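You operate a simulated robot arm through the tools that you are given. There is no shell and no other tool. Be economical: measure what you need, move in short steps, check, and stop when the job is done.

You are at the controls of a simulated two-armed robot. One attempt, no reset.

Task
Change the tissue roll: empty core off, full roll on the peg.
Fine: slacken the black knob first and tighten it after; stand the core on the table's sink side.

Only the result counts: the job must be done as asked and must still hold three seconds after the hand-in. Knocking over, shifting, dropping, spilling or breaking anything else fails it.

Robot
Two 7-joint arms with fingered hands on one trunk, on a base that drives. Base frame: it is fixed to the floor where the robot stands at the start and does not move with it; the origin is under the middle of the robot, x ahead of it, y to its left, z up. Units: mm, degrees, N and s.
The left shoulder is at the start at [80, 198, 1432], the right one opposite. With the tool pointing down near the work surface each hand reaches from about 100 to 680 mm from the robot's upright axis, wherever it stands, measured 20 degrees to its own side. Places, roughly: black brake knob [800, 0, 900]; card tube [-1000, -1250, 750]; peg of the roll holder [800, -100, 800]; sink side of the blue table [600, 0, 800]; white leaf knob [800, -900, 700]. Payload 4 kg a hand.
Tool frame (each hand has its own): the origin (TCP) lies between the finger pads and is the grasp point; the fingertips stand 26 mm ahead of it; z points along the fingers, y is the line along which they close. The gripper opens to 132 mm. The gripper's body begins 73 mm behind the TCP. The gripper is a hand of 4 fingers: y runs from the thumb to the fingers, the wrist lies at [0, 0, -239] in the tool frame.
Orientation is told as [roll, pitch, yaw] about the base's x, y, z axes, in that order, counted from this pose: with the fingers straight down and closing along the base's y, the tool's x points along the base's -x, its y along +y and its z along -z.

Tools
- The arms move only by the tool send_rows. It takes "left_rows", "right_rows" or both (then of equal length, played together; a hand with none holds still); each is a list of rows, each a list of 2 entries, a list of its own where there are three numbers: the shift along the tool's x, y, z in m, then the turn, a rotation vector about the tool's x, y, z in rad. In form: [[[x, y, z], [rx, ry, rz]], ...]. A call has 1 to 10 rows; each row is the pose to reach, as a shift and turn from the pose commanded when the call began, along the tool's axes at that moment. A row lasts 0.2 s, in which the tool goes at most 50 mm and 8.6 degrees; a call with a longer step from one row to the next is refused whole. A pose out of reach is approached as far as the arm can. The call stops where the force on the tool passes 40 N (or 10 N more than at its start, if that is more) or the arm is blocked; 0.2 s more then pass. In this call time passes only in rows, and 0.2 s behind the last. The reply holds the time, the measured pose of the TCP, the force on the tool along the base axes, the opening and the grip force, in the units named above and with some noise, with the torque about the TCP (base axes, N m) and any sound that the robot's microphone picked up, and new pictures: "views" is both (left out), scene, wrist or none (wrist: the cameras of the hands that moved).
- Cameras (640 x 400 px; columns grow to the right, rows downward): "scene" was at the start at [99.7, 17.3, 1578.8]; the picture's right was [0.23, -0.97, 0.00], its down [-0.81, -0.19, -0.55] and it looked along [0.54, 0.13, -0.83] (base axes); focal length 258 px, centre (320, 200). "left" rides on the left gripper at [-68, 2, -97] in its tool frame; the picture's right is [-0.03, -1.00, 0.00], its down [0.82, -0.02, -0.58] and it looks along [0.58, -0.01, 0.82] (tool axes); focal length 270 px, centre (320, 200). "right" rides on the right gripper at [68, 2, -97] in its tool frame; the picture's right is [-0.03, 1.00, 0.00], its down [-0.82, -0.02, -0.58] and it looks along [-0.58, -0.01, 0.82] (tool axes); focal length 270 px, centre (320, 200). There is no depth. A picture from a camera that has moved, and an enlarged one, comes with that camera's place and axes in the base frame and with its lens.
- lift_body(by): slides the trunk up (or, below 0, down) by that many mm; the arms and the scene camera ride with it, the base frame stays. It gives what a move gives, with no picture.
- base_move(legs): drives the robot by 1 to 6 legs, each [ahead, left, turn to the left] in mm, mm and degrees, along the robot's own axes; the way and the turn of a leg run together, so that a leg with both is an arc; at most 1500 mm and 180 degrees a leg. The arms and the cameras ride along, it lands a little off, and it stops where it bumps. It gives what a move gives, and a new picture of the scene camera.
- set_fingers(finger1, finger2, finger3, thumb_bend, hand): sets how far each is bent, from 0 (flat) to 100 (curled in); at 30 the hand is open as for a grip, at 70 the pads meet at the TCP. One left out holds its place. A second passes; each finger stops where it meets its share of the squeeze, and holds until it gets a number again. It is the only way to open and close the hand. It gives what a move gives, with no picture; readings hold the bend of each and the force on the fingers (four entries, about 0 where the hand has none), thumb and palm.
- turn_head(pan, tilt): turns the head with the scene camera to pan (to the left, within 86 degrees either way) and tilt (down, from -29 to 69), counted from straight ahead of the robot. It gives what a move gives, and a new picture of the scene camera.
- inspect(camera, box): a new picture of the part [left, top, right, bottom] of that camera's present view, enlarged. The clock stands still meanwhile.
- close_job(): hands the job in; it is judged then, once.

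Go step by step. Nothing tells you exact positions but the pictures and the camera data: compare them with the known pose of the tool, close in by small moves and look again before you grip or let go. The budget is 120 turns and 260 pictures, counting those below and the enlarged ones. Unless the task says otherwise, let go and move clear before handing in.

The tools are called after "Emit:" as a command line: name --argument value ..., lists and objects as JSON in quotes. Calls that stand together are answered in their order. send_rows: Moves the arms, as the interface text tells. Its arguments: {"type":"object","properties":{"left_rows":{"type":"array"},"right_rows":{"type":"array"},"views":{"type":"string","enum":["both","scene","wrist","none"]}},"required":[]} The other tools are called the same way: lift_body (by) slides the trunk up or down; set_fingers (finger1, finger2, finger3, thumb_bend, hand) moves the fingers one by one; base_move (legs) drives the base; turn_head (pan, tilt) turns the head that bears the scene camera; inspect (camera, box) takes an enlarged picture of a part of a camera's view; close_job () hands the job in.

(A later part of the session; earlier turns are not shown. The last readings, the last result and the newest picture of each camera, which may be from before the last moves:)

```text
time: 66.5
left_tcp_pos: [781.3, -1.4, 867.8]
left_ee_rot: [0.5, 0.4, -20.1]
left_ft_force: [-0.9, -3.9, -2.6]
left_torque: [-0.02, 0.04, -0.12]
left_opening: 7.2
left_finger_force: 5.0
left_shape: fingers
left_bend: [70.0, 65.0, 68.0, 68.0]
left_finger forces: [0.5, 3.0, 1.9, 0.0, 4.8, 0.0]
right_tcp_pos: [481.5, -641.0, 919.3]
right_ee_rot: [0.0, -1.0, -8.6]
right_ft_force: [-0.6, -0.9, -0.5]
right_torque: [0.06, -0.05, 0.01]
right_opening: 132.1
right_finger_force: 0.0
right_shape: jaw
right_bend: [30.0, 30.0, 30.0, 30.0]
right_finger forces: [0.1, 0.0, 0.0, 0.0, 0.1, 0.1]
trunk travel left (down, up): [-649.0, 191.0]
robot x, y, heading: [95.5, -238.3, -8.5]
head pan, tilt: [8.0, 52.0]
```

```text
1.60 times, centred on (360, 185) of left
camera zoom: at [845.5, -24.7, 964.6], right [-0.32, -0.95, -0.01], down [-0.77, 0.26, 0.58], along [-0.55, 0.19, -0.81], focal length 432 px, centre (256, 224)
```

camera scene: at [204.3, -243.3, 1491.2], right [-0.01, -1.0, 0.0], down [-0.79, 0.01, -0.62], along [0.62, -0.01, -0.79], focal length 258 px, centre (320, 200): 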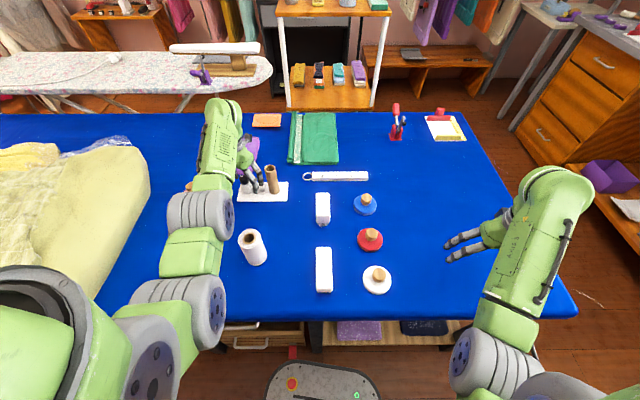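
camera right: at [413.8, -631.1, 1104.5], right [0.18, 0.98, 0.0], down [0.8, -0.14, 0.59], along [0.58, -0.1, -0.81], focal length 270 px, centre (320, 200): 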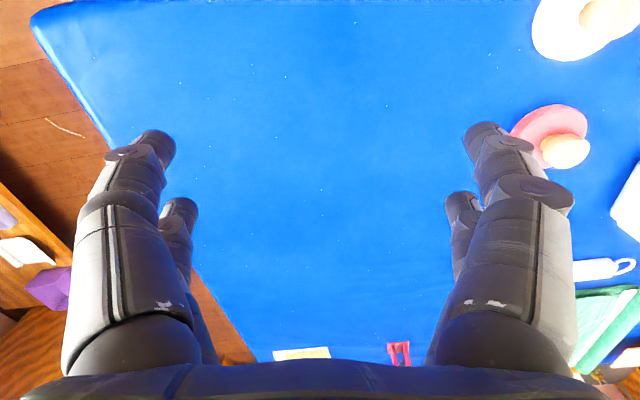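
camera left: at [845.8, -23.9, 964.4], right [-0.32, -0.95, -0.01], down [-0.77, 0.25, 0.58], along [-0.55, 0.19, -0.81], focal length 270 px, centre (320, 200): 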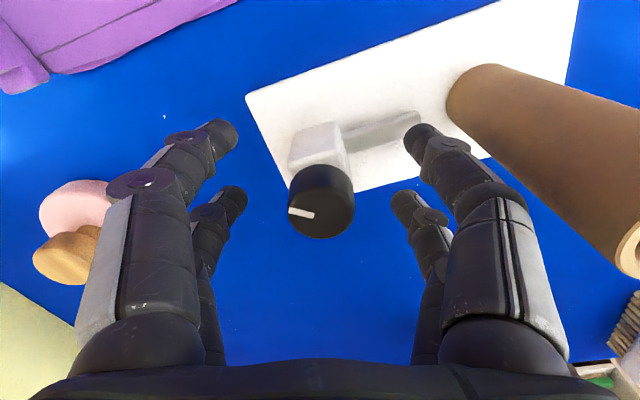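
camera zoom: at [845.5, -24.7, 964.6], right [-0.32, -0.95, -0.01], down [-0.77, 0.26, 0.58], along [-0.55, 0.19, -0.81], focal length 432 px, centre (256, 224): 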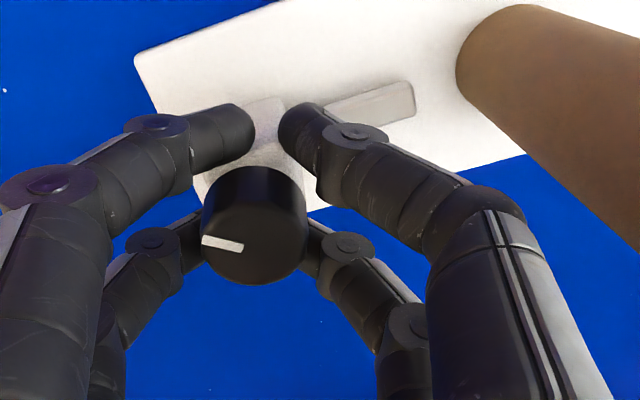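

Emit:
set_fingers --hand "left" --finger1 90 --finger2 90 --finger3 90 --thumb_bend 90

Emit:
inspect --camera "left" --box '[200, 90, 440, 240]'

```text
time: 67.5
left_tcp_pos: [781.1, -1.8, 867.7]
left_ee_rot: [0.4, 0.4, -20.0]
left_ft_force: [-7.2, -12.2, -10.1]
left_torque: [-0.15, 0.19, -0.34]
left_opening: 0.0
left_finger_force: 32.9
left_shape: fingers
left_bend: [76.0, 68.0, 72.0, 65.0]
left_finger forces: [13.4, 10.7, 18.5, 0.0, 22.8, 0.0]
right_tcp_pos: [482.0, -643.5, 917.8]
right_ee_rot: [0.1, -0.9, -8.5]
right_ft_force: [0.6, 0.4, -0.7]
right_torque: [-0.05, 0.03, -0.03]
right_opening: 132.0
right_finger_force: 0.1
right_shape: jaw
right_bend: [30.0, 30.0, 30.0, 30.0]
right_finger forces: [0.1, 0.1, 0.0, 0.0, 0.0, 0.1]
trunk travel left (down, up): [-649.0, 191.0]
robot x, y, heading: [93.1, -239.6, -8.5]
head pan, tilt: [8.0, 52.0]
```

```text
2.67 times, centred on (320, 165) of left
camera zoom: at [845.9, -25.6, 963.1], right [-0.32, -0.95, -0.01], down [-0.77, 0.25, 0.58], along [-0.55, 0.19, -0.81], focal length 721 px, centre (320, 293)
```

zoom: 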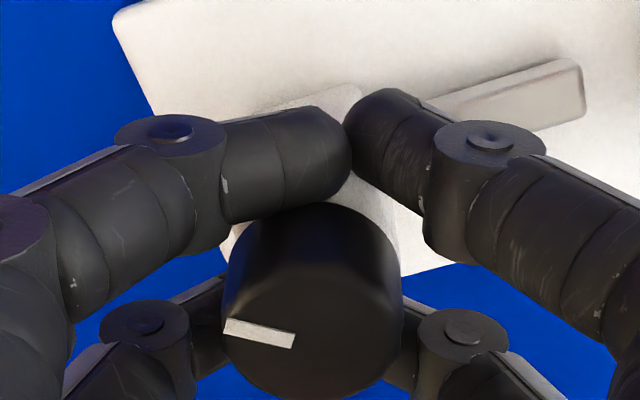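

The knob sits between two finger pairs, which is a poor grip. I'll open, shift so that one pair straddles its diameter, and grip again.

Emit:
set_fingers --hand "left" --finger1 50 --finger2 50 --finger3 50 --thumb_bend 50

Emit:
send_rows --left_rows '[[[0.01, 0, 0], [0, 0, 0]], [[0.02, 0, 0], [0, 0, 0]]]' --views "wrist"

Emit:
set_fingers --hand "left" --finger1 64

Emit:
inspect --camera "left" --box '[160, 60, 560, 310]'

```text
time: 68.5
left_tcp_pos: [779.7, 0.4, 866.8]
left_ee_rot: [0.6, 0.3, -20.0]
left_ft_force: [-0.1, 0.5, 0.5]
left_torque: [-0.02, -0.03, 0.01]
left_opening: 65.5
left_finger_force: 0.1
left_shape: fingers
left_bend: [50.0, 50.0, 50.0, 50.0]
left_finger forces: [0.0, 0.0, 0.0, 0.0, 0.0, 0.0]
right_tcp_pos: [481.4, -640.5, 919.6]
right_ee_rot: [0.1, -0.9, -8.4]
right_ft_force: [0.5, -0.3, 0.0]
right_torque: [-0.03, -0.02, 0.04]
right_opening: 132.2
right_finger_force: 0.2
right_shape: jaw
right_bend: [30.0, 30.0, 30.0, 30.0]
right_finger forces: [0.0, 0.0, 0.1, 0.0, 0.0, 0.0]
trunk travel left (down, up): [-649.0, 191.0]
robot x, y, heading: [99.1, -242.1, -8.4]
head pan, tilt: [8.0, 52.0]
```

```text
time: 69.1
left_tcp_pos: [760.5, 11.3, 869.9]
left_ee_rot: [0.4, 0.2, -19.7]
left_ft_force: [0.0, -1.5, 0.1]
left_torque: [-0.05, -0.02, 0.02]
left_opening: 65.3
left_finger_force: 0.0
left_shape: fingers
left_bend: [50.0, 50.0, 50.0, 50.0]
left_finger forces: [0.0, 0.1, 0.1, 0.1, 0.0, 0.0]
right_tcp_pos: [482.1, -638.8, 919.9]
right_ee_rot: [0.0, -1.0, -8.2]
right_ft_force: [0.5, 0.9, -0.1]
right_torque: [-0.01, 0.03, 0.01]
right_opening: 131.7
right_finger_force: 0.0
right_shape: jaw
right_bend: [30.0, 30.0, 30.0, 30.0]
right_finger forces: [0.0, 0.1, 0.1, 0.0, 0.0, 0.0]
trunk travel left (down, up): [-649.0, 191.0]
robot x, y, heading: [99.3, -242.4, -8.3]
head pan, tilt: [8.0, 52.0]
camera left: at [825.0, -12.7, 965.6], right [-0.32, -0.95, -0.01], down [-0.77, 0.25, 0.58], along [-0.55, 0.19, -0.81], focal length 270 px, centre (320, 200)
```

left: 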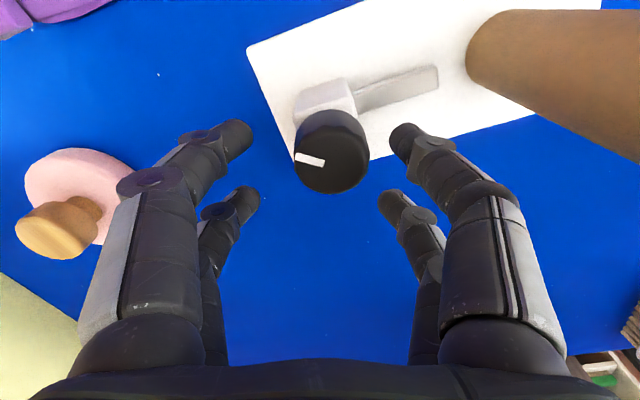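

```text
time: 70.1
left_tcp_pos: [762.8, 9.1, 869.2]
left_ee_rot: [0.5, 0.2, -19.9]
left_ft_force: [-0.5, 1.6, 0.8]
left_torque: [0.04, 0.07, 0.04]
left_opening: 44.6
left_finger_force: 0.7
left_shape: fingers
left_bend: [63.0, 50.0, 50.0, 50.0]
left_finger forces: [1.2, 0.0, 0.0, 0.1, 0.0, 0.0]
right_tcp_pos: [481.8, -640.8, 919.3]
right_ee_rot: [0.0, -1.0, -8.2]
right_ft_force: [-0.3, 0.3, 0.2]
right_torque: [0.0, -0.02, 0.02]
right_opening: 131.8
right_finger_force: 0.1
right_shape: jaw
right_bend: [30.0, 30.0, 30.0, 30.0]
right_finger forces: [0.0, 0.0, 0.0, 0.1, 0.0, 0.0]
trunk travel left (down, up): [-649.0, 191.0]
robot x, y, heading: [94.6, -241.2, -8.1]
head pan, tilt: [8.0, 52.0]
```

```text
1.60 times, centred on (360, 185) of left
camera zoom: at [826.0, -15.1, 965.3], right [-0.32, -0.95, -0.01], down [-0.77, 0.25, 0.58], along [-0.55, 0.19, -0.81], focal length 432 px, centre (256, 224)
```

zoom: 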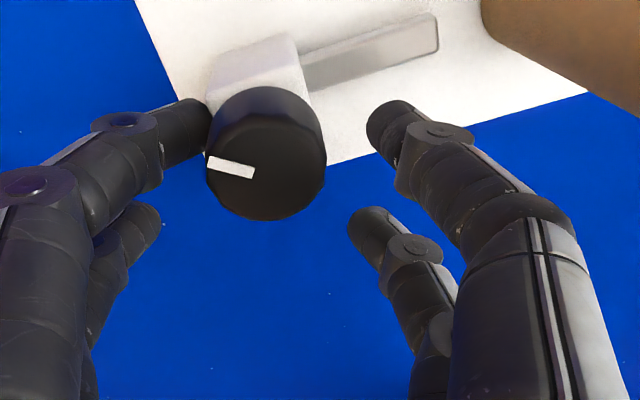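

Emit:
set_fingers --hand "left" --thumb_bend 64

Emit:
inspect --camera "left" --box '[160, 60, 560, 310]'

```text
time: 71.1
left_tcp_pos: [761.0, 4.8, 868.4]
left_ee_rot: [0.5, 0.3, -20.1]
left_ft_force: [-4.3, 1.3, -0.2]
left_torque: [0.0, 0.01, 0.05]
left_opening: 28.6
left_finger_force: 2.5
left_shape: fingers
left_bend: [62.0, 50.0, 50.0, 62.0]
left_finger forces: [3.4, 0.1, 0.0, 0.0, 2.3, 0.0]
right_tcp_pos: [481.0, -641.5, 919.7]
right_ee_rot: [0.0, -1.0, -8.5]
right_ft_force: [0.5, -0.1, -0.2]
right_torque: [-0.03, 0.04, -0.02]
right_opening: 131.9
right_finger_force: 0.2
right_shape: jaw
right_bend: [30.0, 30.0, 30.0, 30.0]
right_finger forces: [0.0, 0.0, 0.1, 0.0, 0.0, 0.0]
trunk travel left (down, up): [-649.0, 191.0]
robot x, y, heading: [98.3, -240.9, -8.4]
head pan, tilt: [8.0, 52.0]
```

```text
1.60 times, centred on (360, 185) of left
camera zoom: at [826.3, -17.6, 965.3], right [-0.32, -0.95, -0.01], down [-0.77, 0.25, 0.58], along [-0.55, 0.19, -0.81], focal length 432 px, centre (256, 224)
```

zoom: 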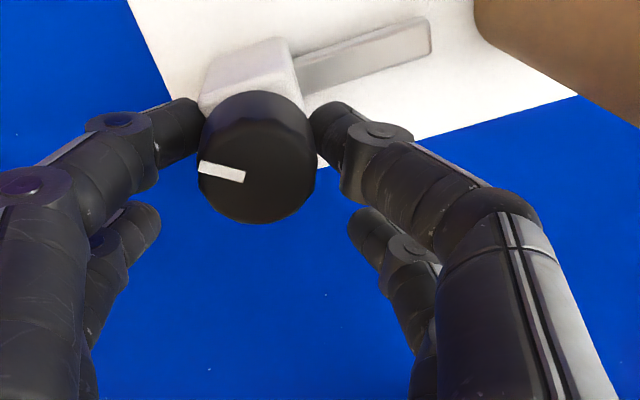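

Emit:
set_fingers --hand "left" --finger1 58 --thumb_bend 58

Emit:
send_rows --left_rows '[[[-0.004, -0.001, 0.002], [0, 0, 0]]]' --views "none"

Emit:
set_fingers --hand "left" --finger1 85 --thumb_bend 85

Emit:
inspect --camera "left" --box '[160, 60, 560, 310]'

```text
time: 72.1
left_tcp_pos: [759.4, 10.8, 868.2]
left_ee_rot: [0.5, 0.4, -19.7]
left_ft_force: [-0.1, -0.3, 0.5]
left_torque: [0.03, 0.04, 0.02]
left_opening: 42.1
left_finger_force: 0.1
left_shape: fingers
left_bend: [57.0, 50.0, 50.0, 57.0]
left_finger forces: [0.0, 0.1, 0.0, 0.1, 0.1, 0.0]
right_tcp_pos: [482.1, -637.9, 919.4]
right_ee_rot: [0.0, -1.0, -8.1]
right_ft_force: [-0.3, 0.0, -0.1]
right_torque: [-0.01, 0.0, -0.02]
right_opening: 131.8
right_finger_force: 0.2
right_shape: jaw
right_bend: [30.0, 30.0, 30.0, 30.0]
right_finger forces: [0.0, 0.0, 0.1, 0.0, 0.0, 0.0]
trunk travel left (down, up): [-649.0, 191.0]
robot x, y, heading: [103.8, -238.3, -8.3]
head pan, tilt: [8.0, 52.0]
```

```text
time: 72.5
left_tcp_pos: [764.9, 5.6, 866.7]
left_ee_rot: [0.5, 0.3, -19.8]
left_ft_force: [-0.2, 0.0, -0.3]
left_torque: [0.05, 0.03, 0.02]
left_opening: 42.0
left_finger_force: 0.0
left_shape: fingers
left_bend: [57.0, 50.0, 50.0, 57.0]
left_finger forces: [0.1, 0.1, 0.0, 0.0, 0.1, 0.1]
right_tcp_pos: [482.6, -640.8, 919.7]
right_ee_rot: [0.0, -0.8, -8.3]
right_ft_force: [-0.7, 1.0, 0.4]
right_torque: [0.01, -0.05, -0.02]
right_opening: 131.9
right_finger_force: 0.1
right_shape: jaw
right_bend: [30.0, 30.0, 30.0, 30.0]
right_finger forces: [0.0, 0.0, 0.0, 0.0, 0.0, 0.1]
trunk travel left (down, up): [-649.0, 191.0]
robot x, y, heading: [99.4, -241.0, -8.5]
head pan, tilt: [8.0, 52.0]
```

```text
time: 73.5
left_tcp_pos: [765.0, 1.6, 865.6]
left_ee_rot: [0.5, 0.4, -20.1]
left_ft_force: [-12.8, -5.6, -9.6]
left_torque: [0.05, 0.26, 0.04]
left_opening: 25.1
left_finger_force: 15.7
left_shape: fingers
left_bend: [62.0, 50.0, 50.0, 62.0]
left_finger forces: [13.0, 0.0, 0.0, 0.0, 19.0, 0.0]
right_tcp_pos: [480.0, -643.8, 919.9]
right_ee_rot: [0.0, -1.0, -8.5]
right_ft_force: [0.9, 0.9, -0.2]
right_torque: [-0.04, 0.04, 0.0]
right_opening: 131.8
right_finger_force: 0.0
right_shape: jaw
right_bend: [30.0, 30.0, 30.0, 30.0]
right_finger forces: [0.0, 0.1, 0.1, 0.0, 0.0, 0.0]
trunk travel left (down, up): [-649.0, 191.0]
robot x, y, heading: [98.4, -238.2, -8.4]
head pan, tilt: [8.0, 52.0]
```

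```text
1.60 times, centred on (360, 185) of left
camera zoom: at [829.5, -21.5, 961.9], right [-0.32, -0.95, -0.01], down [-0.77, 0.26, 0.58], along [-0.55, 0.19, -0.81], focal length 432 px, centre (256, 224)
```

zoom: 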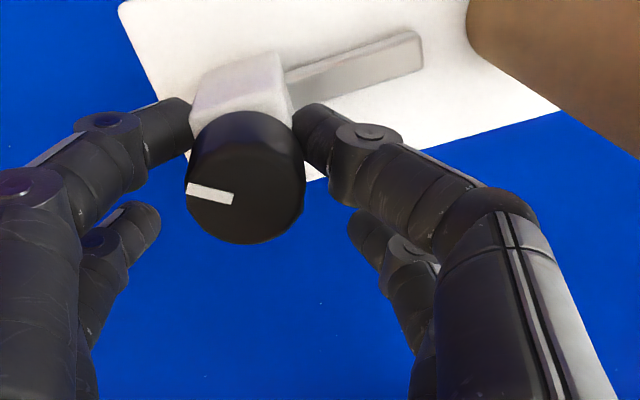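

Emit:
set_fingers --hand "left" --finger1 57 --thumb_bend 57

Emit:
send_rows --left_rows '[[[0.01, -0.001, 0.002], [0, 0, 0]]]' --views "none"

Emit:
set_fingers --hand "left" --finger1 85 --thumb_bend 85

Emit:
inspect --camera "left" --box '[160, 60, 560, 310]'

```text
time: 74.5
left_tcp_pos: [764.9, 9.7, 865.9]
left_ee_rot: [0.5, 0.2, -19.8]
left_ft_force: [-0.5, -0.1, -0.2]
left_torque: [-0.01, 0.01, 0.0]
left_opening: 45.2
left_finger_force: 0.0
left_shape: fingers
left_bend: [56.0, 50.0, 50.0, 56.0]
left_finger forces: [0.0, 0.1, 0.1, 0.0, 0.1, 0.0]
right_tcp_pos: [481.5, -637.1, 920.2]
right_ee_rot: [0.0, -1.0, -8.4]
right_ft_force: [0.7, -0.4, 0.4]
right_torque: [-0.01, 0.0, 0.0]
right_opening: 132.0
right_finger_force: 0.0
right_shape: jaw
right_bend: [30.0, 30.0, 30.0, 30.0]
right_finger forces: [0.1, 0.1, 0.0, 0.0, 0.0, 0.0]
trunk travel left (down, up): [-649.0, 191.0]
robot x, y, heading: [99.1, -237.3, -8.4]
head pan, tilt: [8.0, 52.0]
```

```text
time: 74.9
left_tcp_pos: [754.0, 11.2, 865.6]
left_ee_rot: [0.6, 0.2, -19.8]
left_ft_force: [-0.2, 0.2, -0.2]
left_torque: [0.03, -0.02, -0.01]
left_opening: 44.9
left_finger_force: 0.1
left_shape: fingers
left_bend: [56.0, 50.0, 50.0, 56.0]
left_finger forces: [0.0, 0.1, 0.1, 0.0, 0.1, 0.0]
right_tcp_pos: [481.8, -638.4, 920.0]
right_ee_rot: [0.0, -1.0, -8.2]
right_ft_force: [0.1, -0.5, 0.9]
right_torque: [0.01, -0.04, 0.0]
right_opening: 131.9
right_finger_force: 0.1
right_shape: jaw
right_bend: [30.0, 30.0, 30.0, 30.0]
right_finger forces: [0.0, 0.0, 0.1, 0.0, 0.0, 0.0]
trunk travel left (down, up): [-649.0, 191.0]
robot x, y, heading: [99.4, -235.2, -8.3]
head pan, tilt: [8.0, 52.0]
```

```text
time: 75.9
left_tcp_pos: [754.1, 3.6, 863.6]
left_ee_rot: [0.4, 0.4, -20.1]
left_ft_force: [-19.5, -4.6, -10.3]
left_torque: [0.11, 0.48, -0.11]
left_opening: 25.2
left_finger_force: 17.6
left_shape: fingers
left_bend: [65.0, 50.0, 50.0, 62.0]
left_finger forces: [13.3, 0.1, 0.0, 0.0, 22.1, 0.0]
right_tcp_pos: [480.3, -642.3, 919.3]
right_ee_rot: [0.0, -1.0, -8.6]
right_ft_force: [-0.1, 0.3, -0.6]
right_torque: [-0.01, 0.05, 0.03]
right_opening: 132.1
right_finger_force: 0.1
right_shape: jaw
right_bend: [30.0, 30.0, 30.0, 30.0]
right_finger forces: [0.0, 0.0, 0.0, 0.1, 0.0, 0.0]
trunk travel left (down, up): [-649.0, 191.0]
robot x, y, heading: [101.4, -239.0, -8.6]
head pan, tilt: [8.0, 52.0]
```

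```text
1.60 times, centred on (360, 185) of left
camera zoom: at [819.0, -19.2, 960.2], right [-0.32, -0.95, -0.01], down [-0.77, 0.26, 0.58], along [-0.55, 0.19, -0.81], focal length 432 px, centre (256, 224)
```

zoom: 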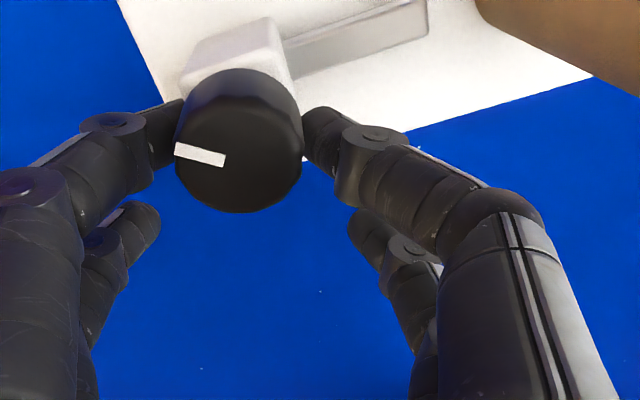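

Emit:
set_fingers --hand "left" --finger1 56 --thumb_bend 56

Emit:
send_rows --left_rows '[[[-0.01, -0.002, -0.002], [0, 0, 0]], [[-0.02, -0.005, -0.004], [0, 0, 0]]]' --views "none"

Emit:
set_fingers --hand "left" --finger1 85 --thumb_bend 85

Emit:
inspect --camera "left" --box '[160, 60, 560, 310]'

```text
time: 76.9
left_tcp_pos: [754.8, 11.4, 864.6]
left_ee_rot: [0.5, 0.3, -19.9]
left_ft_force: [0.2, 1.2, -0.1]
left_torque: [-0.04, -0.02, -0.02]
left_opening: 45.0
left_finger_force: 0.0
left_shape: fingers
left_bend: [56.0, 50.0, 50.0, 56.0]
left_finger forces: [0.0, 0.0, 0.0, 0.0, 0.0, 0.0]
right_tcp_pos: [482.7, -638.0, 919.5]
right_ee_rot: [0.0, -0.8, -8.1]
right_ft_force: [1.1, 0.2, -0.1]
right_torque: [-0.01, 0.04, 0.03]
right_opening: 132.1
right_finger_force: 0.1
right_shape: jaw
right_bend: [30.0, 30.0, 30.0, 30.0]
right_finger forces: [0.0, 0.1, 0.0, 0.1, 0.0, 0.1]
trunk travel left (down, up): [-649.0, 191.0]
robot x, y, heading: [98.9, -237.6, -8.0]
head pan, tilt: [8.0, 52.0]
```

```text
time: 77.5
left_tcp_pos: [773.0, -3.5, 869.7]
left_ee_rot: [0.5, 0.3, -19.9]
left_ft_force: [0.5, 0.0, 0.0]
left_torque: [-0.01, 0.01, -0.01]
left_opening: 45.0
left_finger_force: 0.0
left_shape: fingers
left_bend: [56.0, 50.0, 50.0, 56.0]
left_finger forces: [0.0, 0.0, 0.1, 0.1, 0.1, 0.0]
right_tcp_pos: [482.5, -641.2, 918.5]
right_ee_rot: [0.0, -0.8, -8.2]
right_ft_force: [0.6, 0.0, 0.0]
right_torque: [-0.03, 0.03, 0.04]
right_opening: 132.2
right_finger_force: 0.0
right_shape: jaw
right_bend: [30.0, 30.0, 30.0, 30.0]
right_finger forces: [0.0, 0.0, 0.2, 0.0, 0.1, 0.0]
trunk travel left (down, up): [-649.0, 191.0]
robot x, y, heading: [96.8, -237.9, -8.5]
head pan, tilt: [8.0, 52.0]
```

```text
time: 78.5
left_tcp_pos: [776.3, -10.7, 869.0]
left_ee_rot: [0.6, 0.2, -20.3]
left_ft_force: [6.4, -13.3, 0.2]
left_torque: [-0.29, -0.04, -0.28]
left_opening: 7.0
left_finger_force: 14.7
left_shape: fingers
left_bend: [63.0, 50.0, 50.0, 77.0]
left_finger forces: [9.1, 0.1, 0.0, 0.0, 20.3, 0.0]
right_tcp_pos: [480.9, -645.2, 919.0]
right_ee_rot: [0.2, -1.0, -8.6]
right_ft_force: [-0.1, 0.5, 0.8]
right_torque: [0.04, -0.05, 0.01]
right_opening: 131.7
right_finger_force: 0.0
right_shape: jaw
right_bend: [30.0, 30.0, 30.0, 30.0]
right_finger forces: [0.0, 0.0, 0.1, 0.0, 0.0, 0.1]
trunk travel left (down, up): [-649.0, 191.0]
robot x, y, heading: [97.6, -239.6, -8.8]
head pan, tilt: [8.0, 52.0]
```

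```text
1.60 times, centred on (360, 185) of left
camera zoom: at [839.6, -33.5, 965.5], right [-0.32, -0.95, -0.01], down [-0.77, 0.26, 0.58], along [-0.55, 0.2, -0.81], focal length 432 px, centre (256, 224)
```

zoom: 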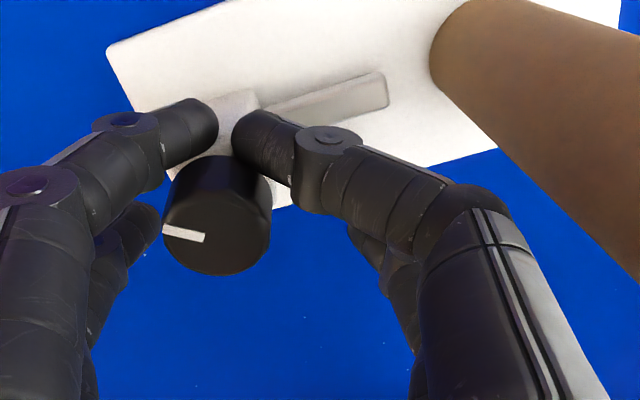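

Emit:
set_fingers --hand "left" --finger1 55 --thumb_bend 55

Emit:
send_rows --left_rows '[[[0.006, -0.003, 0.002], [0, 0, 0]]]' --views "none"

Emit:
set_fingers --hand "left" --finger1 85 --thumb_bend 85

Emit:
inspect --camera "left" --box '[160, 60, 560, 310]'

```text
time: 79.5
left_tcp_pos: [772.0, 1.3, 868.1]
left_ee_rot: [0.5, 0.2, -19.8]
left_ft_force: [0.5, -0.7, -1.3]
left_torque: [0.02, 0.01, -0.01]
left_opening: 48.9
left_finger_force: 0.0
left_shape: fingers
left_bend: [55.0, 50.0, 50.0, 55.0]
left_finger forces: [0.1, 0.0, 0.0, 0.0, 0.0, 0.0]
right_tcp_pos: [482.1, -638.4, 920.7]
right_ee_rot: [0.0, -0.9, -8.2]
right_ft_force: [-1.8, -0.1, 0.0]
right_torque: [0.0, -0.03, -0.05]
right_opening: 131.7
right_finger_force: 0.0
right_shape: jaw
right_bend: [30.0, 30.0, 30.0, 30.0]
right_finger forces: [0.1, 0.0, 0.0, 0.1, 0.0, 0.0]
trunk travel left (down, up): [-649.0, 191.0]
robot x, y, heading: [97.5, -237.5, -8.4]
head pan, tilt: [8.0, 52.0]
```

```text
time: 79.9
left_tcp_pos: [766.0, -4.4, 867.9]
left_ee_rot: [0.5, 0.3, -20.1]
left_ft_force: [0.7, -0.2, -0.2]
left_torque: [0.02, -0.01, 0.05]
left_opening: 50.5
left_finger_force: 0.5
left_shape: fingers
left_bend: [54.0, 50.0, 50.0, 55.0]
left_finger forces: [0.7, 0.0, 0.0, 0.0, 0.1, 0.0]
right_tcp_pos: [480.8, -641.8, 919.1]
right_ee_rot: [0.0, -1.0, -8.4]
right_ft_force: [-0.9, -0.5, 0.3]
right_torque: [0.04, -0.08, -0.01]
right_opening: 131.7
right_finger_force: 0.1
right_shape: jaw
right_bend: [30.0, 30.0, 30.0, 30.0]
right_finger forces: [0.1, 0.1, 0.0, 0.0, 0.0, 0.1]
trunk travel left (down, up): [-649.0, 191.0]
robot x, y, heading: [95.5, -237.7, -8.6]
head pan, tilt: [8.0, 52.0]
```

```text
time: 80.9
left_tcp_pos: [765.9, -8.7, 866.1]
left_ee_rot: [0.4, 0.4, -20.2]
left_ft_force: [-9.3, -1.6, -5.9]
left_torque: [0.06, 0.15, 0.12]
left_opening: 25.8
left_finger_force: 12.8
left_shape: fingers
left_bend: [56.0, 50.0, 50.0, 73.0]
left_finger forces: [10.8, 0.0, 0.0, 0.0, 14.5, 0.1]
right_tcp_pos: [480.6, -643.8, 920.1]
right_ee_rot: [0.0, -0.9, -8.6]
right_ft_force: [0.6, 0.1, -0.5]
right_torque: [-0.09, 0.15, 0.0]
right_opening: 132.0
right_finger_force: 0.0
right_shape: jaw
right_bend: [30.0, 30.0, 30.0, 30.0]
right_finger forces: [0.1, 0.0, 0.0, 0.0, 0.0, 0.0]
trunk travel left (down, up): [-649.0, 191.0]
robot x, y, heading: [100.3, -235.8, -8.8]
head pan, tilt: [8.0, 52.0]
```

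```text
1.60 times, centred on (360, 185) of left
camera zoom: at [831.0, -31.4, 962.2], right [-0.32, -0.95, -0.01], down [-0.77, 0.26, 0.58], along [-0.55, 0.19, -0.81], focal length 432 px, centre (256, 224)
```

zoom: 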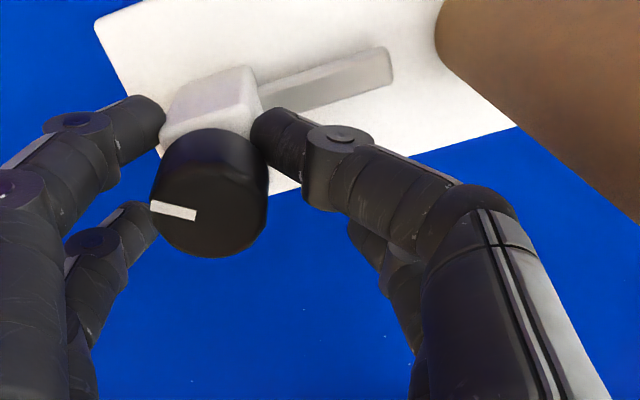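

The fingertips may be touching the post below the knob. I'll raise 9 mm, re-centre, and grip again.

Emit:
set_fingers --hand "left" --finger1 55 --thumb_bend 55

Emit:
send_rows --left_rows '[[[-0.001, 0.005, -0.01], [0, 0, 0]]]' --views "none"

Emit:
set_fingers --hand "left" --finger1 85 --thumb_bend 85

Emit:
inspect --camera "left" --box '[160, 60, 560, 310]'

```text
time: 81.9
left_tcp_pos: [765.4, -1.8, 866.2]
left_ee_rot: [0.4, 0.2, -19.9]
left_ft_force: [0.7, -0.5, 0.3]
left_torque: [0.04, 0.03, -0.01]
left_opening: 49.1
left_finger_force: 0.0
left_shape: fingers
left_bend: [55.0, 50.0, 50.0, 55.0]
left_finger forces: [0.1, 0.0, 0.0, 0.0, 0.0, 0.0]
right_tcp_pos: [482.5, -638.3, 920.0]
right_ee_rot: [0.0, -1.0, -8.4]
right_ft_force: [-0.6, 0.4, -0.5]
right_torque: [0.03, -0.03, 0.01]
right_opening: 132.2
right_finger_force: 0.0
right_shape: jaw
right_bend: [30.0, 30.0, 30.0, 30.0]
right_finger forces: [0.0, 0.0, 0.0, 0.0, 0.1, 0.0]
trunk travel left (down, up): [-649.0, 191.0]
robot x, y, heading: [96.0, -236.6, -8.5]
head pan, tilt: [8.0, 52.0]
```

```text
time: 82.3
left_tcp_pos: [769.1, -0.2, 877.7]
left_ee_rot: [0.5, 0.3, -19.9]
left_ft_force: [0.3, -0.1, -0.6]
left_torque: [0.01, -0.02, -0.01]
left_opening: 49.2
left_finger_force: 0.1
left_shape: fingers
left_bend: [55.0, 50.0, 50.0, 55.0]
left_finger forces: [0.0, 0.1, 0.0, 0.0, 0.0, 0.1]
right_tcp_pos: [482.2, -640.5, 919.4]
right_ee_rot: [0.0, -0.9, -8.3]
right_ft_force: [0.8, -0.2, 0.6]
right_torque: [0.02, -0.05, -0.04]
right_opening: 132.0
right_finger_force: 0.0
right_shape: jaw
right_bend: [30.0, 30.0, 30.0, 30.0]
right_finger forces: [0.0, 0.0, 0.1, 0.0, 0.1, 0.0]
trunk travel left (down, up): [-649.0, 191.0]
robot x, y, heading: [98.0, -236.7, -8.4]
head pan, tilt: [8.0, 52.0]
```

```text
time: 83.3
left_tcp_pos: [769.3, -3.9, 876.7]
left_ee_rot: [0.6, 0.3, -20.2]
left_ft_force: [4.6, -5.3, -1.1]
left_torque: [0.31, -0.21, 0.04]
left_opening: 17.0
left_finger_force: 19.0
left_shape: fingers
left_bend: [68.0, 50.0, 50.0, 71.0]
left_finger forces: [20.4, 0.0, 0.0, 0.1, 17.9, 0.0]
right_tcp_pos: [481.5, -643.1, 918.9]
right_ee_rot: [0.0, -0.9, -8.6]
right_ft_force: [0.2, 1.3, -0.5]
right_torque: [0.01, 0.06, 0.02]
right_opening: 132.2
right_finger_force: 0.1
right_shape: jaw
right_bend: [30.0, 30.0, 30.0, 30.0]
right_finger forces: [0.1, 0.1, 0.1, 0.0, 0.0, 0.1]
trunk travel left (down, up): [-649.0, 191.0]
robot x, y, heading: [99.6, -238.1, -8.6]
head pan, tilt: [8.0, 52.0]
```

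```text
1.60 times, centred on (360, 185) of left
camera zoom: at [835.6, -28.1, 973.4], right [-0.32, -0.95, -0.01], down [-0.77, 0.26, 0.58], along [-0.55, 0.2, -0.81], focal length 432 px, centre (256, 224)
```

zoom: 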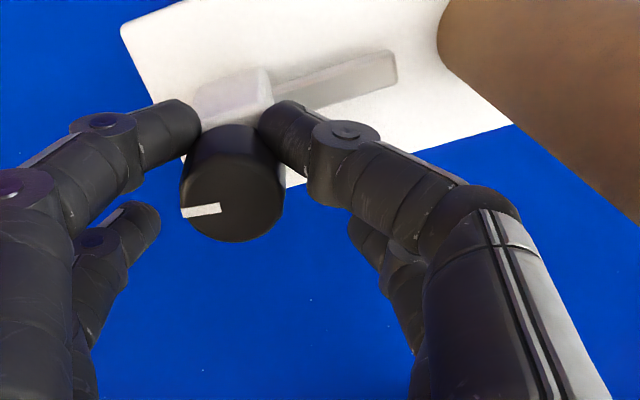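

Emit:
set_fingers --hand "left" --finger1 55 --thumb_bend 55

Emit:
send_rows --left_rows '[[[0.008, -0.001, 0], [0, 0, 0]]]' --views "none"

Emit:
set_fingers --hand "left" --finger1 85 --thumb_bend 85

Emit:
inspect --camera "left" --box '[160, 60, 560, 310]'

```text
time: 84.3
left_tcp_pos: [767.1, 3.1, 877.0]
left_ee_rot: [0.5, 0.3, -19.8]
left_ft_force: [0.2, 1.0, -0.2]
left_torque: [0.06, 0.01, 0.0]
left_opening: 48.5
left_finger_force: 0.1
left_shape: fingers
left_bend: [55.0, 50.0, 50.0, 55.0]
left_finger forces: [0.1, 0.0, 0.0, 0.0, 0.0, 0.0]
right_tcp_pos: [480.9, -638.0, 920.7]
right_ee_rot: [-0.1, -1.0, -8.4]
right_ft_force: [0.5, 0.2, -0.4]
right_torque: [0.02, 0.0, 0.03]
right_opening: 131.9
right_finger_force: 0.0
right_shape: jaw
right_bend: [30.0, 30.0, 30.0, 30.0]
right_finger forces: [0.0, 0.0, 0.0, 0.1, 0.0, 0.1]
trunk travel left (down, up): [-649.0, 191.0]
robot x, y, heading: [94.5, -241.2, -8.5]
head pan, tilt: [8.0, 52.0]
```

```text
time: 84.7
left_tcp_pos: [759.8, 2.0, 876.9]
left_ee_rot: [0.5, 0.2, -20.1]
left_ft_force: [-0.5, -0.9, -0.9]
left_torque: [0.04, 0.06, 0.0]
left_opening: 48.6
left_finger_force: 0.1
left_shape: fingers
left_bend: [55.0, 50.0, 50.0, 55.0]
left_finger forces: [0.0, 0.0, 0.0, 0.1, 0.0, 0.1]
right_tcp_pos: [482.3, -641.0, 919.5]
right_ee_rot: [-0.1, -1.0, -8.5]
right_ft_force: [-1.0, -1.5, 0.6]
right_torque: [0.04, -0.08, 0.04]
right_opening: 132.0
right_finger_force: 0.0
right_shape: jaw
right_bend: [30.0, 30.0, 30.0, 30.0]
right_finger forces: [0.0, 0.1, 0.1, 0.1, 0.0, 0.0]
trunk travel left (down, up): [-649.0, 191.0]
robot x, y, heading: [94.5, -242.4, -8.7]
head pan, tilt: [8.0, 52.0]
```

```text
time: 85.7
left_tcp_pos: [759.5, 0.7, 875.2]
left_ee_rot: [0.4, 0.5, -20.0]
left_ft_force: [-10.1, -14.6, -10.3]
left_torque: [-0.19, 0.3, -0.27]
left_opening: 23.8
left_finger_force: 16.7
left_shape: fingers
left_bend: [60.0, 50.0, 50.0, 63.0]
left_finger forces: [10.0, 0.1, 0.0, 0.1, 24.4, 0.0]
right_tcp_pos: [482.6, -641.9, 919.9]
right_ee_rot: [0.1, -0.9, -8.4]
right_ft_force: [1.1, 0.8, -0.5]
right_torque: [-0.06, 0.06, 0.04]
right_opening: 131.9
right_finger_force: 0.0
right_shape: jaw
right_bend: [30.0, 30.0, 30.0, 30.0]
right_finger forces: [0.0, 0.1, 0.0, 0.0, 0.2, 0.1]
trunk travel left (down, up): [-649.0, 191.0]
robot x, y, heading: [96.2, -238.3, -8.4]
head pan, tilt: [8.0, 52.0]
```

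```text
1.60 times, centred on (360, 185) of left
camera zoom: at [824.8, -23.0, 971.9], right [-0.32, -0.95, -0.01], down [-0.77, 0.25, 0.58], along [-0.55, 0.19, -0.81], focal length 432 px, centre (256, 224)
```

zoom: 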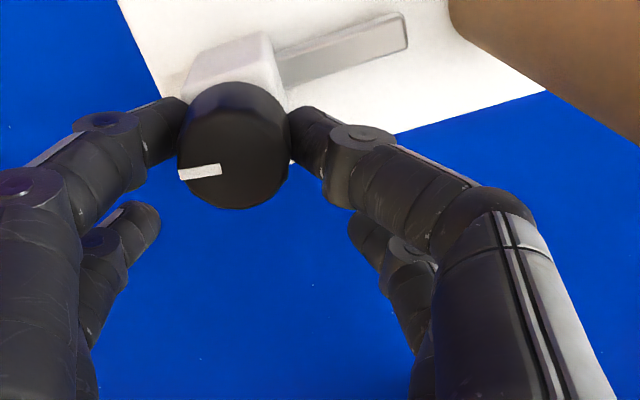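

The knob looks properly straddled now. I'll try a 30° counter-clockwise turn about its axis.

Emit:
send_rows --left_rows '[[[-0.0002, -0.0027, 0], [0, 0, -0.13]], [[-0.0007, -0.0054, 0], [0, 0, -0.26]], [[-0.0016, -0.008, 0], [0, 0, -0.39]], [[-0.0028, -0.0104, 0], [0, 0, -0.52]]]' --views "wrist"

Emit:
inspect --camera "scene" --box '[200, 130, 320, 205]'

```text
time: 86.7
left_tcp_pos: [762.9, -12.3, 875.3]
left_ee_rot: [0.7, 0.1, 9.7]
left_ft_force: [1.0, -7.3, -14.1]
left_torque: [-0.05, 0.24, -0.16]
left_opening: 24.1
left_finger_force: 14.6
left_shape: fingers
left_bend: [59.0, 50.0, 50.0, 66.0]
left_finger forces: [11.9, 0.0, 0.0, 0.0, 16.9, 0.1]
right_tcp_pos: [481.8, -643.5, 919.3]
right_ee_rot: [0.0, -0.8, -8.5]
right_ft_force: [-0.9, -0.2, -0.4]
right_torque: [0.05, -0.13, 0.01]
right_opening: 132.3
right_finger_force: 0.1
right_shape: jaw
right_bend: [30.0, 30.0, 30.0, 30.0]
right_finger forces: [0.0, 0.0, 0.0, 0.0, 0.1, 0.0]
trunk travel left (down, up): [-649.0, 191.0]
robot x, y, heading: [94.9, -240.1, -8.6]
head pan, tilt: [8.0, 52.0]
camera left: at [829.7, -1.1, 972.5], right [0.19, -0.98, -0.01], down [-0.8, -0.16, 0.58], along [-0.57, -0.1, -0.82], focal length 270 px, centre (320, 200)
```

left: 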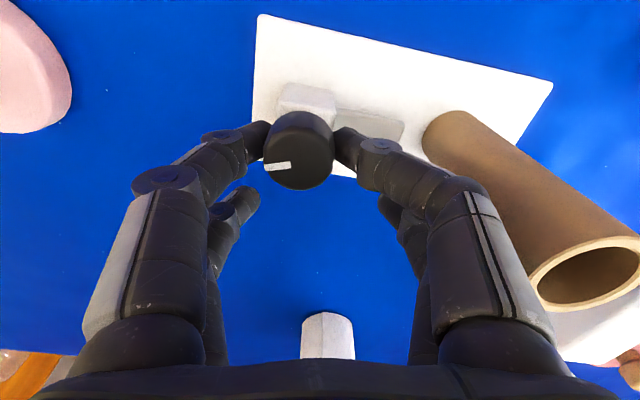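

```text
5.33 times, centred on (260, 168) of scene
camera zoom: at [207.1, -245.0, 1490.9], right [-0.01, -1.0, 0.0], down [-0.79, 0.01, -0.61], along [0.61, -0.01, -0.79], focal length 1377 px, centre (640, 373)
```

zoom: 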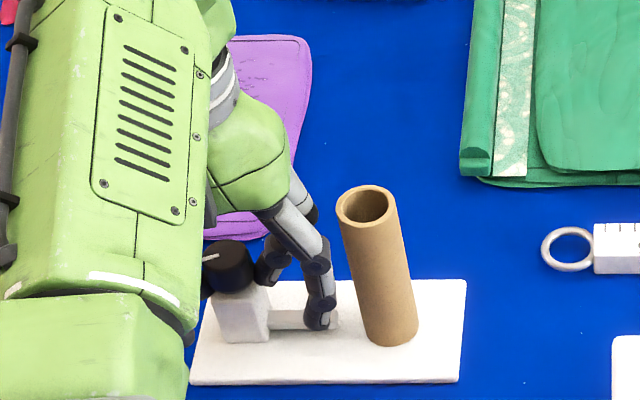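

The mark turned with the hand and the plate stayed put. Continuing counter-clockwise.

Emit:
send_rows --left_rows '[[[-0.0005, -0.0029, 0], [0, 0, -0.14]], [[-0.0014, -0.0057, 0], [0, 0, -0.28]], [[-0.0026, -0.0084, 0], [0, 0, -0.42]], [[-0.0043, -0.0109, 0], [0, 0, -0.56]], [[-0.0062, -0.013, 0], [0, 0, -0.7]], [[-0.0085, -0.0149, 0], [0, 0, -0.84]], [[-0.011, -0.0165, 0], [0, 0, -0.98]]]' --views "wrist"

Emit:
inspect --camera "scene" --box '[200, 130, 320, 205]'

```text
time: 88.3
left_tcp_pos: [773.4, -26.1, 875.7]
left_ee_rot: [0.4, -0.4, 66.0]
left_ft_force: [4.1, -20.3, -5.3]
left_torque: [-0.52, 0.02, -0.41]
left_opening: 18.5
left_finger_force: 18.3
left_shape: fingers
left_bend: [62.0, 50.0, 50.0, 66.0]
left_finger forces: [7.0, 0.0, 0.0, 0.0, 29.5, 0.0]
right_tcp_pos: [482.7, -643.6, 917.6]
right_ee_rot: [0.1, -0.8, -8.4]
right_ft_force: [-1.1, -0.8, 0.7]
right_torque: [0.0, -0.01, 0.0]
right_opening: 132.2
right_finger_force: 0.1
right_shape: jaw
right_bend: [30.0, 30.0, 30.0, 30.0]
right_finger forces: [0.1, 0.0, 0.0, 0.0, 0.1, 0.1]
trunk travel left (down, up): [-649.0, 191.0]
robot x, y, heading: [98.3, -239.2, -8.5]
head pan, tilt: [8.0, 52.0]
camera left: at [800.3, 34.6, 973.6], right [0.92, -0.38, -0.01], down [-0.31, -0.76, 0.57], along [-0.22, -0.53, -0.82], focal length 270 px, centre (320, 200)
```

left: 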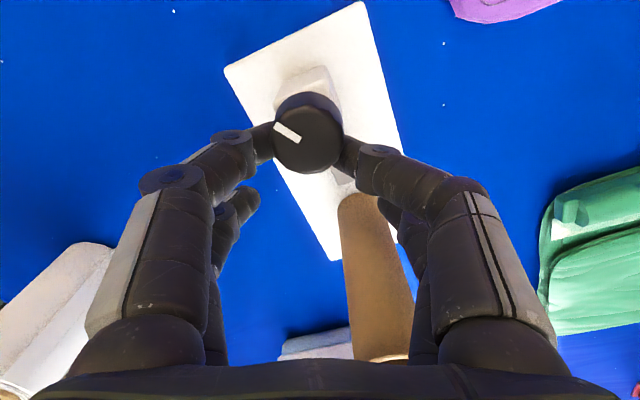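

```text
5.33 times, centred on (260, 168) of scene
camera zoom: at [205.7, -247.2, 1491.0], right [-0.01, -1.0, 0.0], down [-0.79, 0.01, -0.61], along [0.61, 0.0, -0.79], focal length 1377 px, centre (640, 373)
```

zoom: 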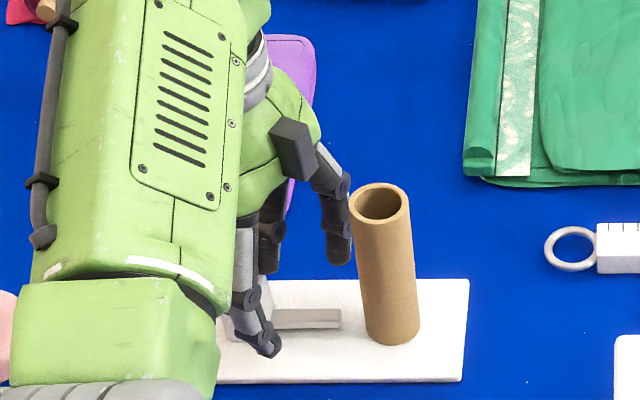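

The knob has turned about 60° in total, but the last part may have slipped. I'll open, lift clear, and check the mark.

Emit:
set_fingers --hand "left" --finger1 52 --thumb_bend 52

Emit:
send_rows --left_rows '[[[0, 0, -0.03], [0, 0, 0]], [[0, 0, -0.06], [0, 0, 0.0]], [[0, 0, -0.09], [0, 0, 0]]]' --views "wrist"

Emit:
inspect --camera "left" --box '[200, 60, 440, 210]'

```text
time: 89.3
left_tcp_pos: [772.3, -22.9, 877.1]
left_ee_rot: [0.3, -0.5, 65.8]
left_ft_force: [0.0, 0.1, 0.7]
left_torque: [0.04, 0.01, -0.03]
left_opening: 58.6
left_finger_force: 0.1
left_shape: fingers
left_bend: [52.0, 50.0, 50.0, 52.0]
left_finger forces: [0.0, 0.0, 0.1, 0.0, 0.0, 0.1]
right_tcp_pos: [481.5, -639.6, 920.9]
right_ee_rot: [0.0, -0.9, -8.5]
right_ft_force: [-0.9, -0.1, -0.2]
right_torque: [0.04, -0.08, -0.02]
right_opening: 132.3
right_finger_force: 0.1
right_shape: jaw
right_bend: [30.0, 30.0, 30.0, 30.0]
right_finger forces: [0.1, 0.0, 0.0, 0.0, 0.0, 0.0]
trunk travel left (down, up): [-649.0, 191.0]
robot x, y, heading: [98.2, -240.2, -8.5]
head pan, tilt: [8.0, 52.0]
```

```text
time: 90.1
left_tcp_pos: [774.4, -25.0, 968.1]
left_ee_rot: [0.3, -0.5, 66.0]
left_ft_force: [0.1, 0.4, -0.7]
left_torque: [-0.05, -0.02, 0.0]
left_opening: 58.6
left_finger_force: 0.1
left_shape: fingers
left_bend: [52.0, 50.0, 50.0, 52.0]
left_finger forces: [0.0, 0.0, 0.0, 0.1, 0.0, 0.0]
right_tcp_pos: [480.7, -640.7, 919.4]
right_ee_rot: [0.0, -0.9, -8.4]
right_ft_force: [1.3, -0.1, -0.7]
right_torque: [-0.05, 0.03, 0.01]
right_opening: 131.8
right_finger_force: 0.0
right_shape: jaw
right_bend: [30.0, 30.0, 30.0, 30.0]
right_finger forces: [0.0, 0.1, 0.0, 0.0, 0.0, 0.1]
trunk travel left (down, up): [-649.0, 191.0]
robot x, y, heading: [98.7, -238.7, -8.5]
head pan, tilt: [8.0, 52.0]
camera left: at [799.9, 36.6, 1066.0], right [0.92, -0.38, -0.01], down [-0.31, -0.76, 0.57], along [-0.22, -0.52, -0.82], focal length 270 px, centre (320, 200)
```

left: 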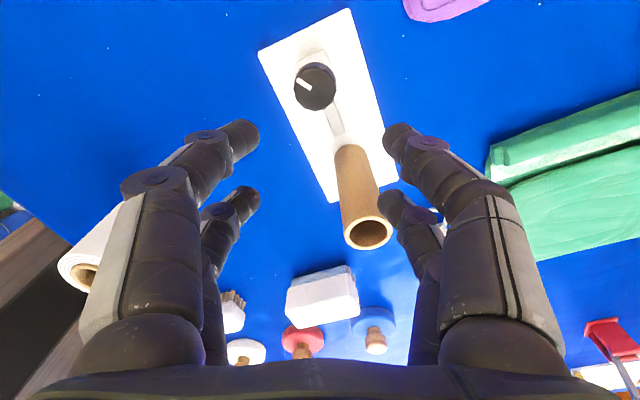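

```text
2.67 times, centred on (320, 135) of left
camera zoom: at [799.9, 36.6, 1066.0], right [0.92, -0.38, -0.01], down [-0.31, -0.76, 0.57], along [-0.22, -0.52, -0.82], focal length 721 px, centre (320, 373)
```

zoom: 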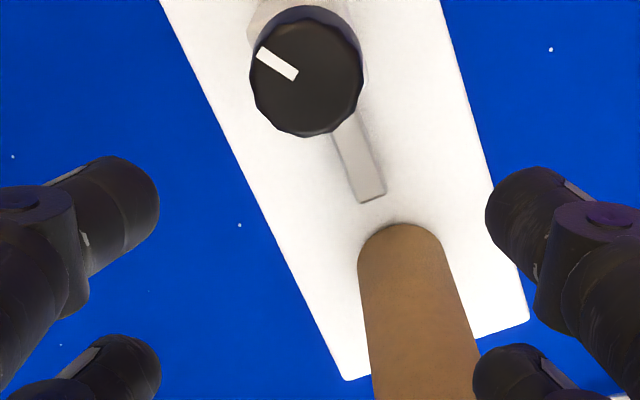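

The knob has turned about +60°, with the mark now near 120°. I'll regrip with better centring at yaw 10° and turn further, to find out whether that is its end stop.

Emit:
send_rows --left_rows '[[[-0.0015, 0.003, 0], [0, 0, 0.14]], [[-0.003, 0.006, 0], [0, 0, 0.28]], [[-0.0045, 0.009, 0], [0, 0, 0.42]], [[-0.006, 0.012, 0], [0, 0, 0.56]], [[-0.008, 0.015, 0], [0, 0, 0.7]], [[-0.009, 0.017, 0], [0, 0, 0.84]], [[-0.0105, 0.0194, 0], [0, 0, 0.977]]]' --views "none"

Emit:
send_rows --left_rows '[[[0, 0, 0.03], [0, 0, 0]], [[0, 0, 0.06], [0, 0, 0]], [[0, 0, 0.09], [0, 0, 0]]]' --views "wrist"

```text
time: 91.7
left_tcp_pos: [761.1, -6.4, 967.3]
left_ee_rot: [0.6, 0.0, 9.8]
left_ft_force: [-0.7, 0.2, 0.3]
left_torque: [-0.08, -0.16, -0.01]
left_opening: 58.7
left_finger_force: 0.1
left_shape: fingers
left_bend: [52.0, 50.0, 50.0, 52.0]
left_finger forces: [0.0, 0.0, 0.0, 0.0, 0.1, 0.0]
right_tcp_pos: [482.7, -640.2, 919.2]
right_ee_rot: [0.0, -0.8, -8.5]
right_ft_force: [2.1, 0.7, -0.6]
right_torque: [-0.07, 0.14, 0.01]
right_opening: 132.1
right_finger_force: 0.0
right_shape: jaw
right_bend: [30.0, 30.0, 30.0, 30.0]
right_finger forces: [0.0, 0.0, 0.0, 0.1, 0.0, 0.0]
trunk travel left (down, up): [-649.0, 191.0]
robot x, y, heading: [94.3, -240.5, -8.5]
head pan, tilt: [8.0, 52.0]
```

```text
time: 92.5
left_tcp_pos: [759.5, -7.3, 877.5]
left_ee_rot: [0.6, 0.0, 10.0]
left_ft_force: [-0.2, -0.3, 0.0]
left_torque: [0.01, -0.06, -0.01]
left_opening: 58.6
left_finger_force: 0.1
left_shape: fingers
left_bend: [52.0, 50.0, 50.0, 52.0]
left_finger forces: [0.1, 0.0, 0.0, 0.0, 0.0, 0.1]
right_tcp_pos: [482.1, -640.6, 919.0]
right_ee_rot: [0.0, -1.0, -8.4]
right_ft_force: [0.0, 0.4, -0.2]
right_torque: [0.0, 0.06, 0.01]
right_opening: 132.4
right_finger_force: 0.0
right_shape: jaw
right_bend: [30.0, 30.0, 30.0, 30.0]
right_finger forces: [0.0, 0.1, 0.1, 0.0, 0.0, 0.0]
trunk travel left (down, up): [-649.0, 191.0]
robot x, y, heading: [99.2, -243.1, -8.4]
head pan, tilt: [8.0, 52.0]
camera left: at [826.3, 5.8, 974.0], right [0.2, -0.98, -0.01], down [-0.8, -0.17, 0.58], along [-0.57, -0.11, -0.82], focal length 270 px, centre (320, 200)
```

left: 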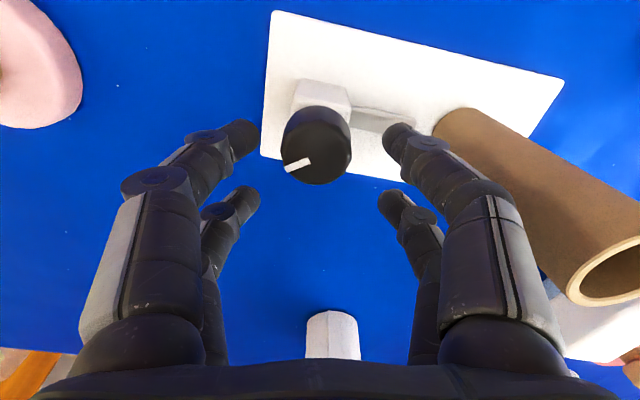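

Good alignment. Gripping and turning 60° more.

Emit:
set_fingers --hand "left" --finger1 85 --thumb_bend 85

Emit:
send_rows --left_rows '[[[-0.0004, -0.0029, 0], [0, 0, -0.14]], [[-0.0012, -0.0057, 0], [0, 0, -0.28]], [[-0.0024, -0.0084, 0], [0, 0, -0.42]], [[-0.004, -0.0108, 0], [0, 0, -0.56]]]' --views "wrist"

Emit:
inspect --camera "left" --box '[200, 60, 440, 210]'

```text
time: 93.5
left_tcp_pos: [759.9, -10.7, 875.9]
left_ee_rot: [0.6, 0.3, 9.8]
left_ft_force: [-2.4, -8.7, -11.4]
left_torque: [-0.14, 0.21, -0.15]
left_opening: 23.4
left_finger_force: 14.3
left_shape: fingers
left_bend: [60.0, 50.0, 50.0, 64.0]
left_finger forces: [10.7, 0.0, 0.0, 0.0, 18.9, 0.0]
right_tcp_pos: [481.0, -643.1, 918.5]
right_ee_rot: [0.1, -0.9, -8.7]
right_ft_force: [0.9, -0.6, -0.2]
right_torque: [0.01, 0.04, -0.03]
right_opening: 131.8
right_finger_force: 0.1
right_shape: jaw
right_bend: [30.0, 30.0, 30.0, 30.0]
right_finger forces: [0.0, 0.0, 0.0, 0.0, 0.0, 0.1]
trunk travel left (down, up): [-649.0, 191.0]
robot x, y, heading: [97.8, -242.4, -8.9]
head pan, tilt: [8.0, 52.0]
```

```text
time: 94.5
left_tcp_pos: [764.9, -20.1, 877.4]
left_ee_rot: [0.6, -0.3, 42.1]
left_ft_force: [-8.9, -19.4, -6.4]
left_torque: [-0.05, 0.57, -0.31]
left_opening: 21.4
left_finger_force: 19.6
left_shape: fingers
left_bend: [62.0, 50.0, 50.0, 65.0]
left_finger forces: [13.3, 0.0, 0.0, 0.0, 25.6, 0.1]
right_tcp_pos: [479.6, -645.0, 917.6]
right_ee_rot: [0.1, -0.9, -8.4]
right_ft_force: [-0.7, -0.6, 0.0]
right_torque: [0.02, -0.06, 0.02]
right_opening: 132.2
right_finger_force: 0.0
right_shape: jaw
right_bend: [30.0, 30.0, 30.0, 30.0]
right_finger forces: [0.0, 0.1, 0.1, 0.1, 0.0, 0.1]
trunk travel left (down, up): [-649.0, 191.0]
robot x, y, heading: [98.0, -233.5, -8.2]
head pan, tilt: [8.0, 52.0]
camera left: at [814.9, 25.1, 974.3], right [0.69, -0.73, -0.01], down [-0.59, -0.57, 0.57], along [-0.42, -0.39, -0.82], focal length 270 px, centre (320, 200)
```

left: 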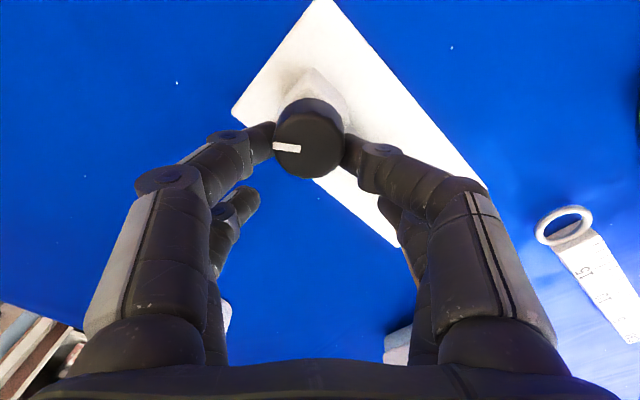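

```text
2.67 times, centred on (320, 135) of left
camera zoom: at [814.9, 25.1, 974.3], right [0.69, -0.73, -0.01], down [-0.59, -0.57, 0.57], along [-0.42, -0.39, -0.82], focal length 721 px, centre (320, 373)
```

zoom: 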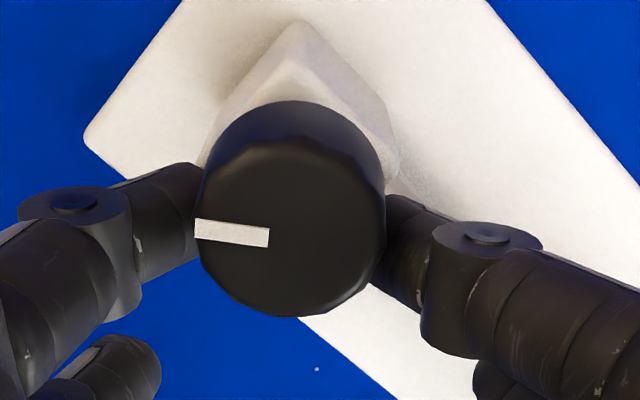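

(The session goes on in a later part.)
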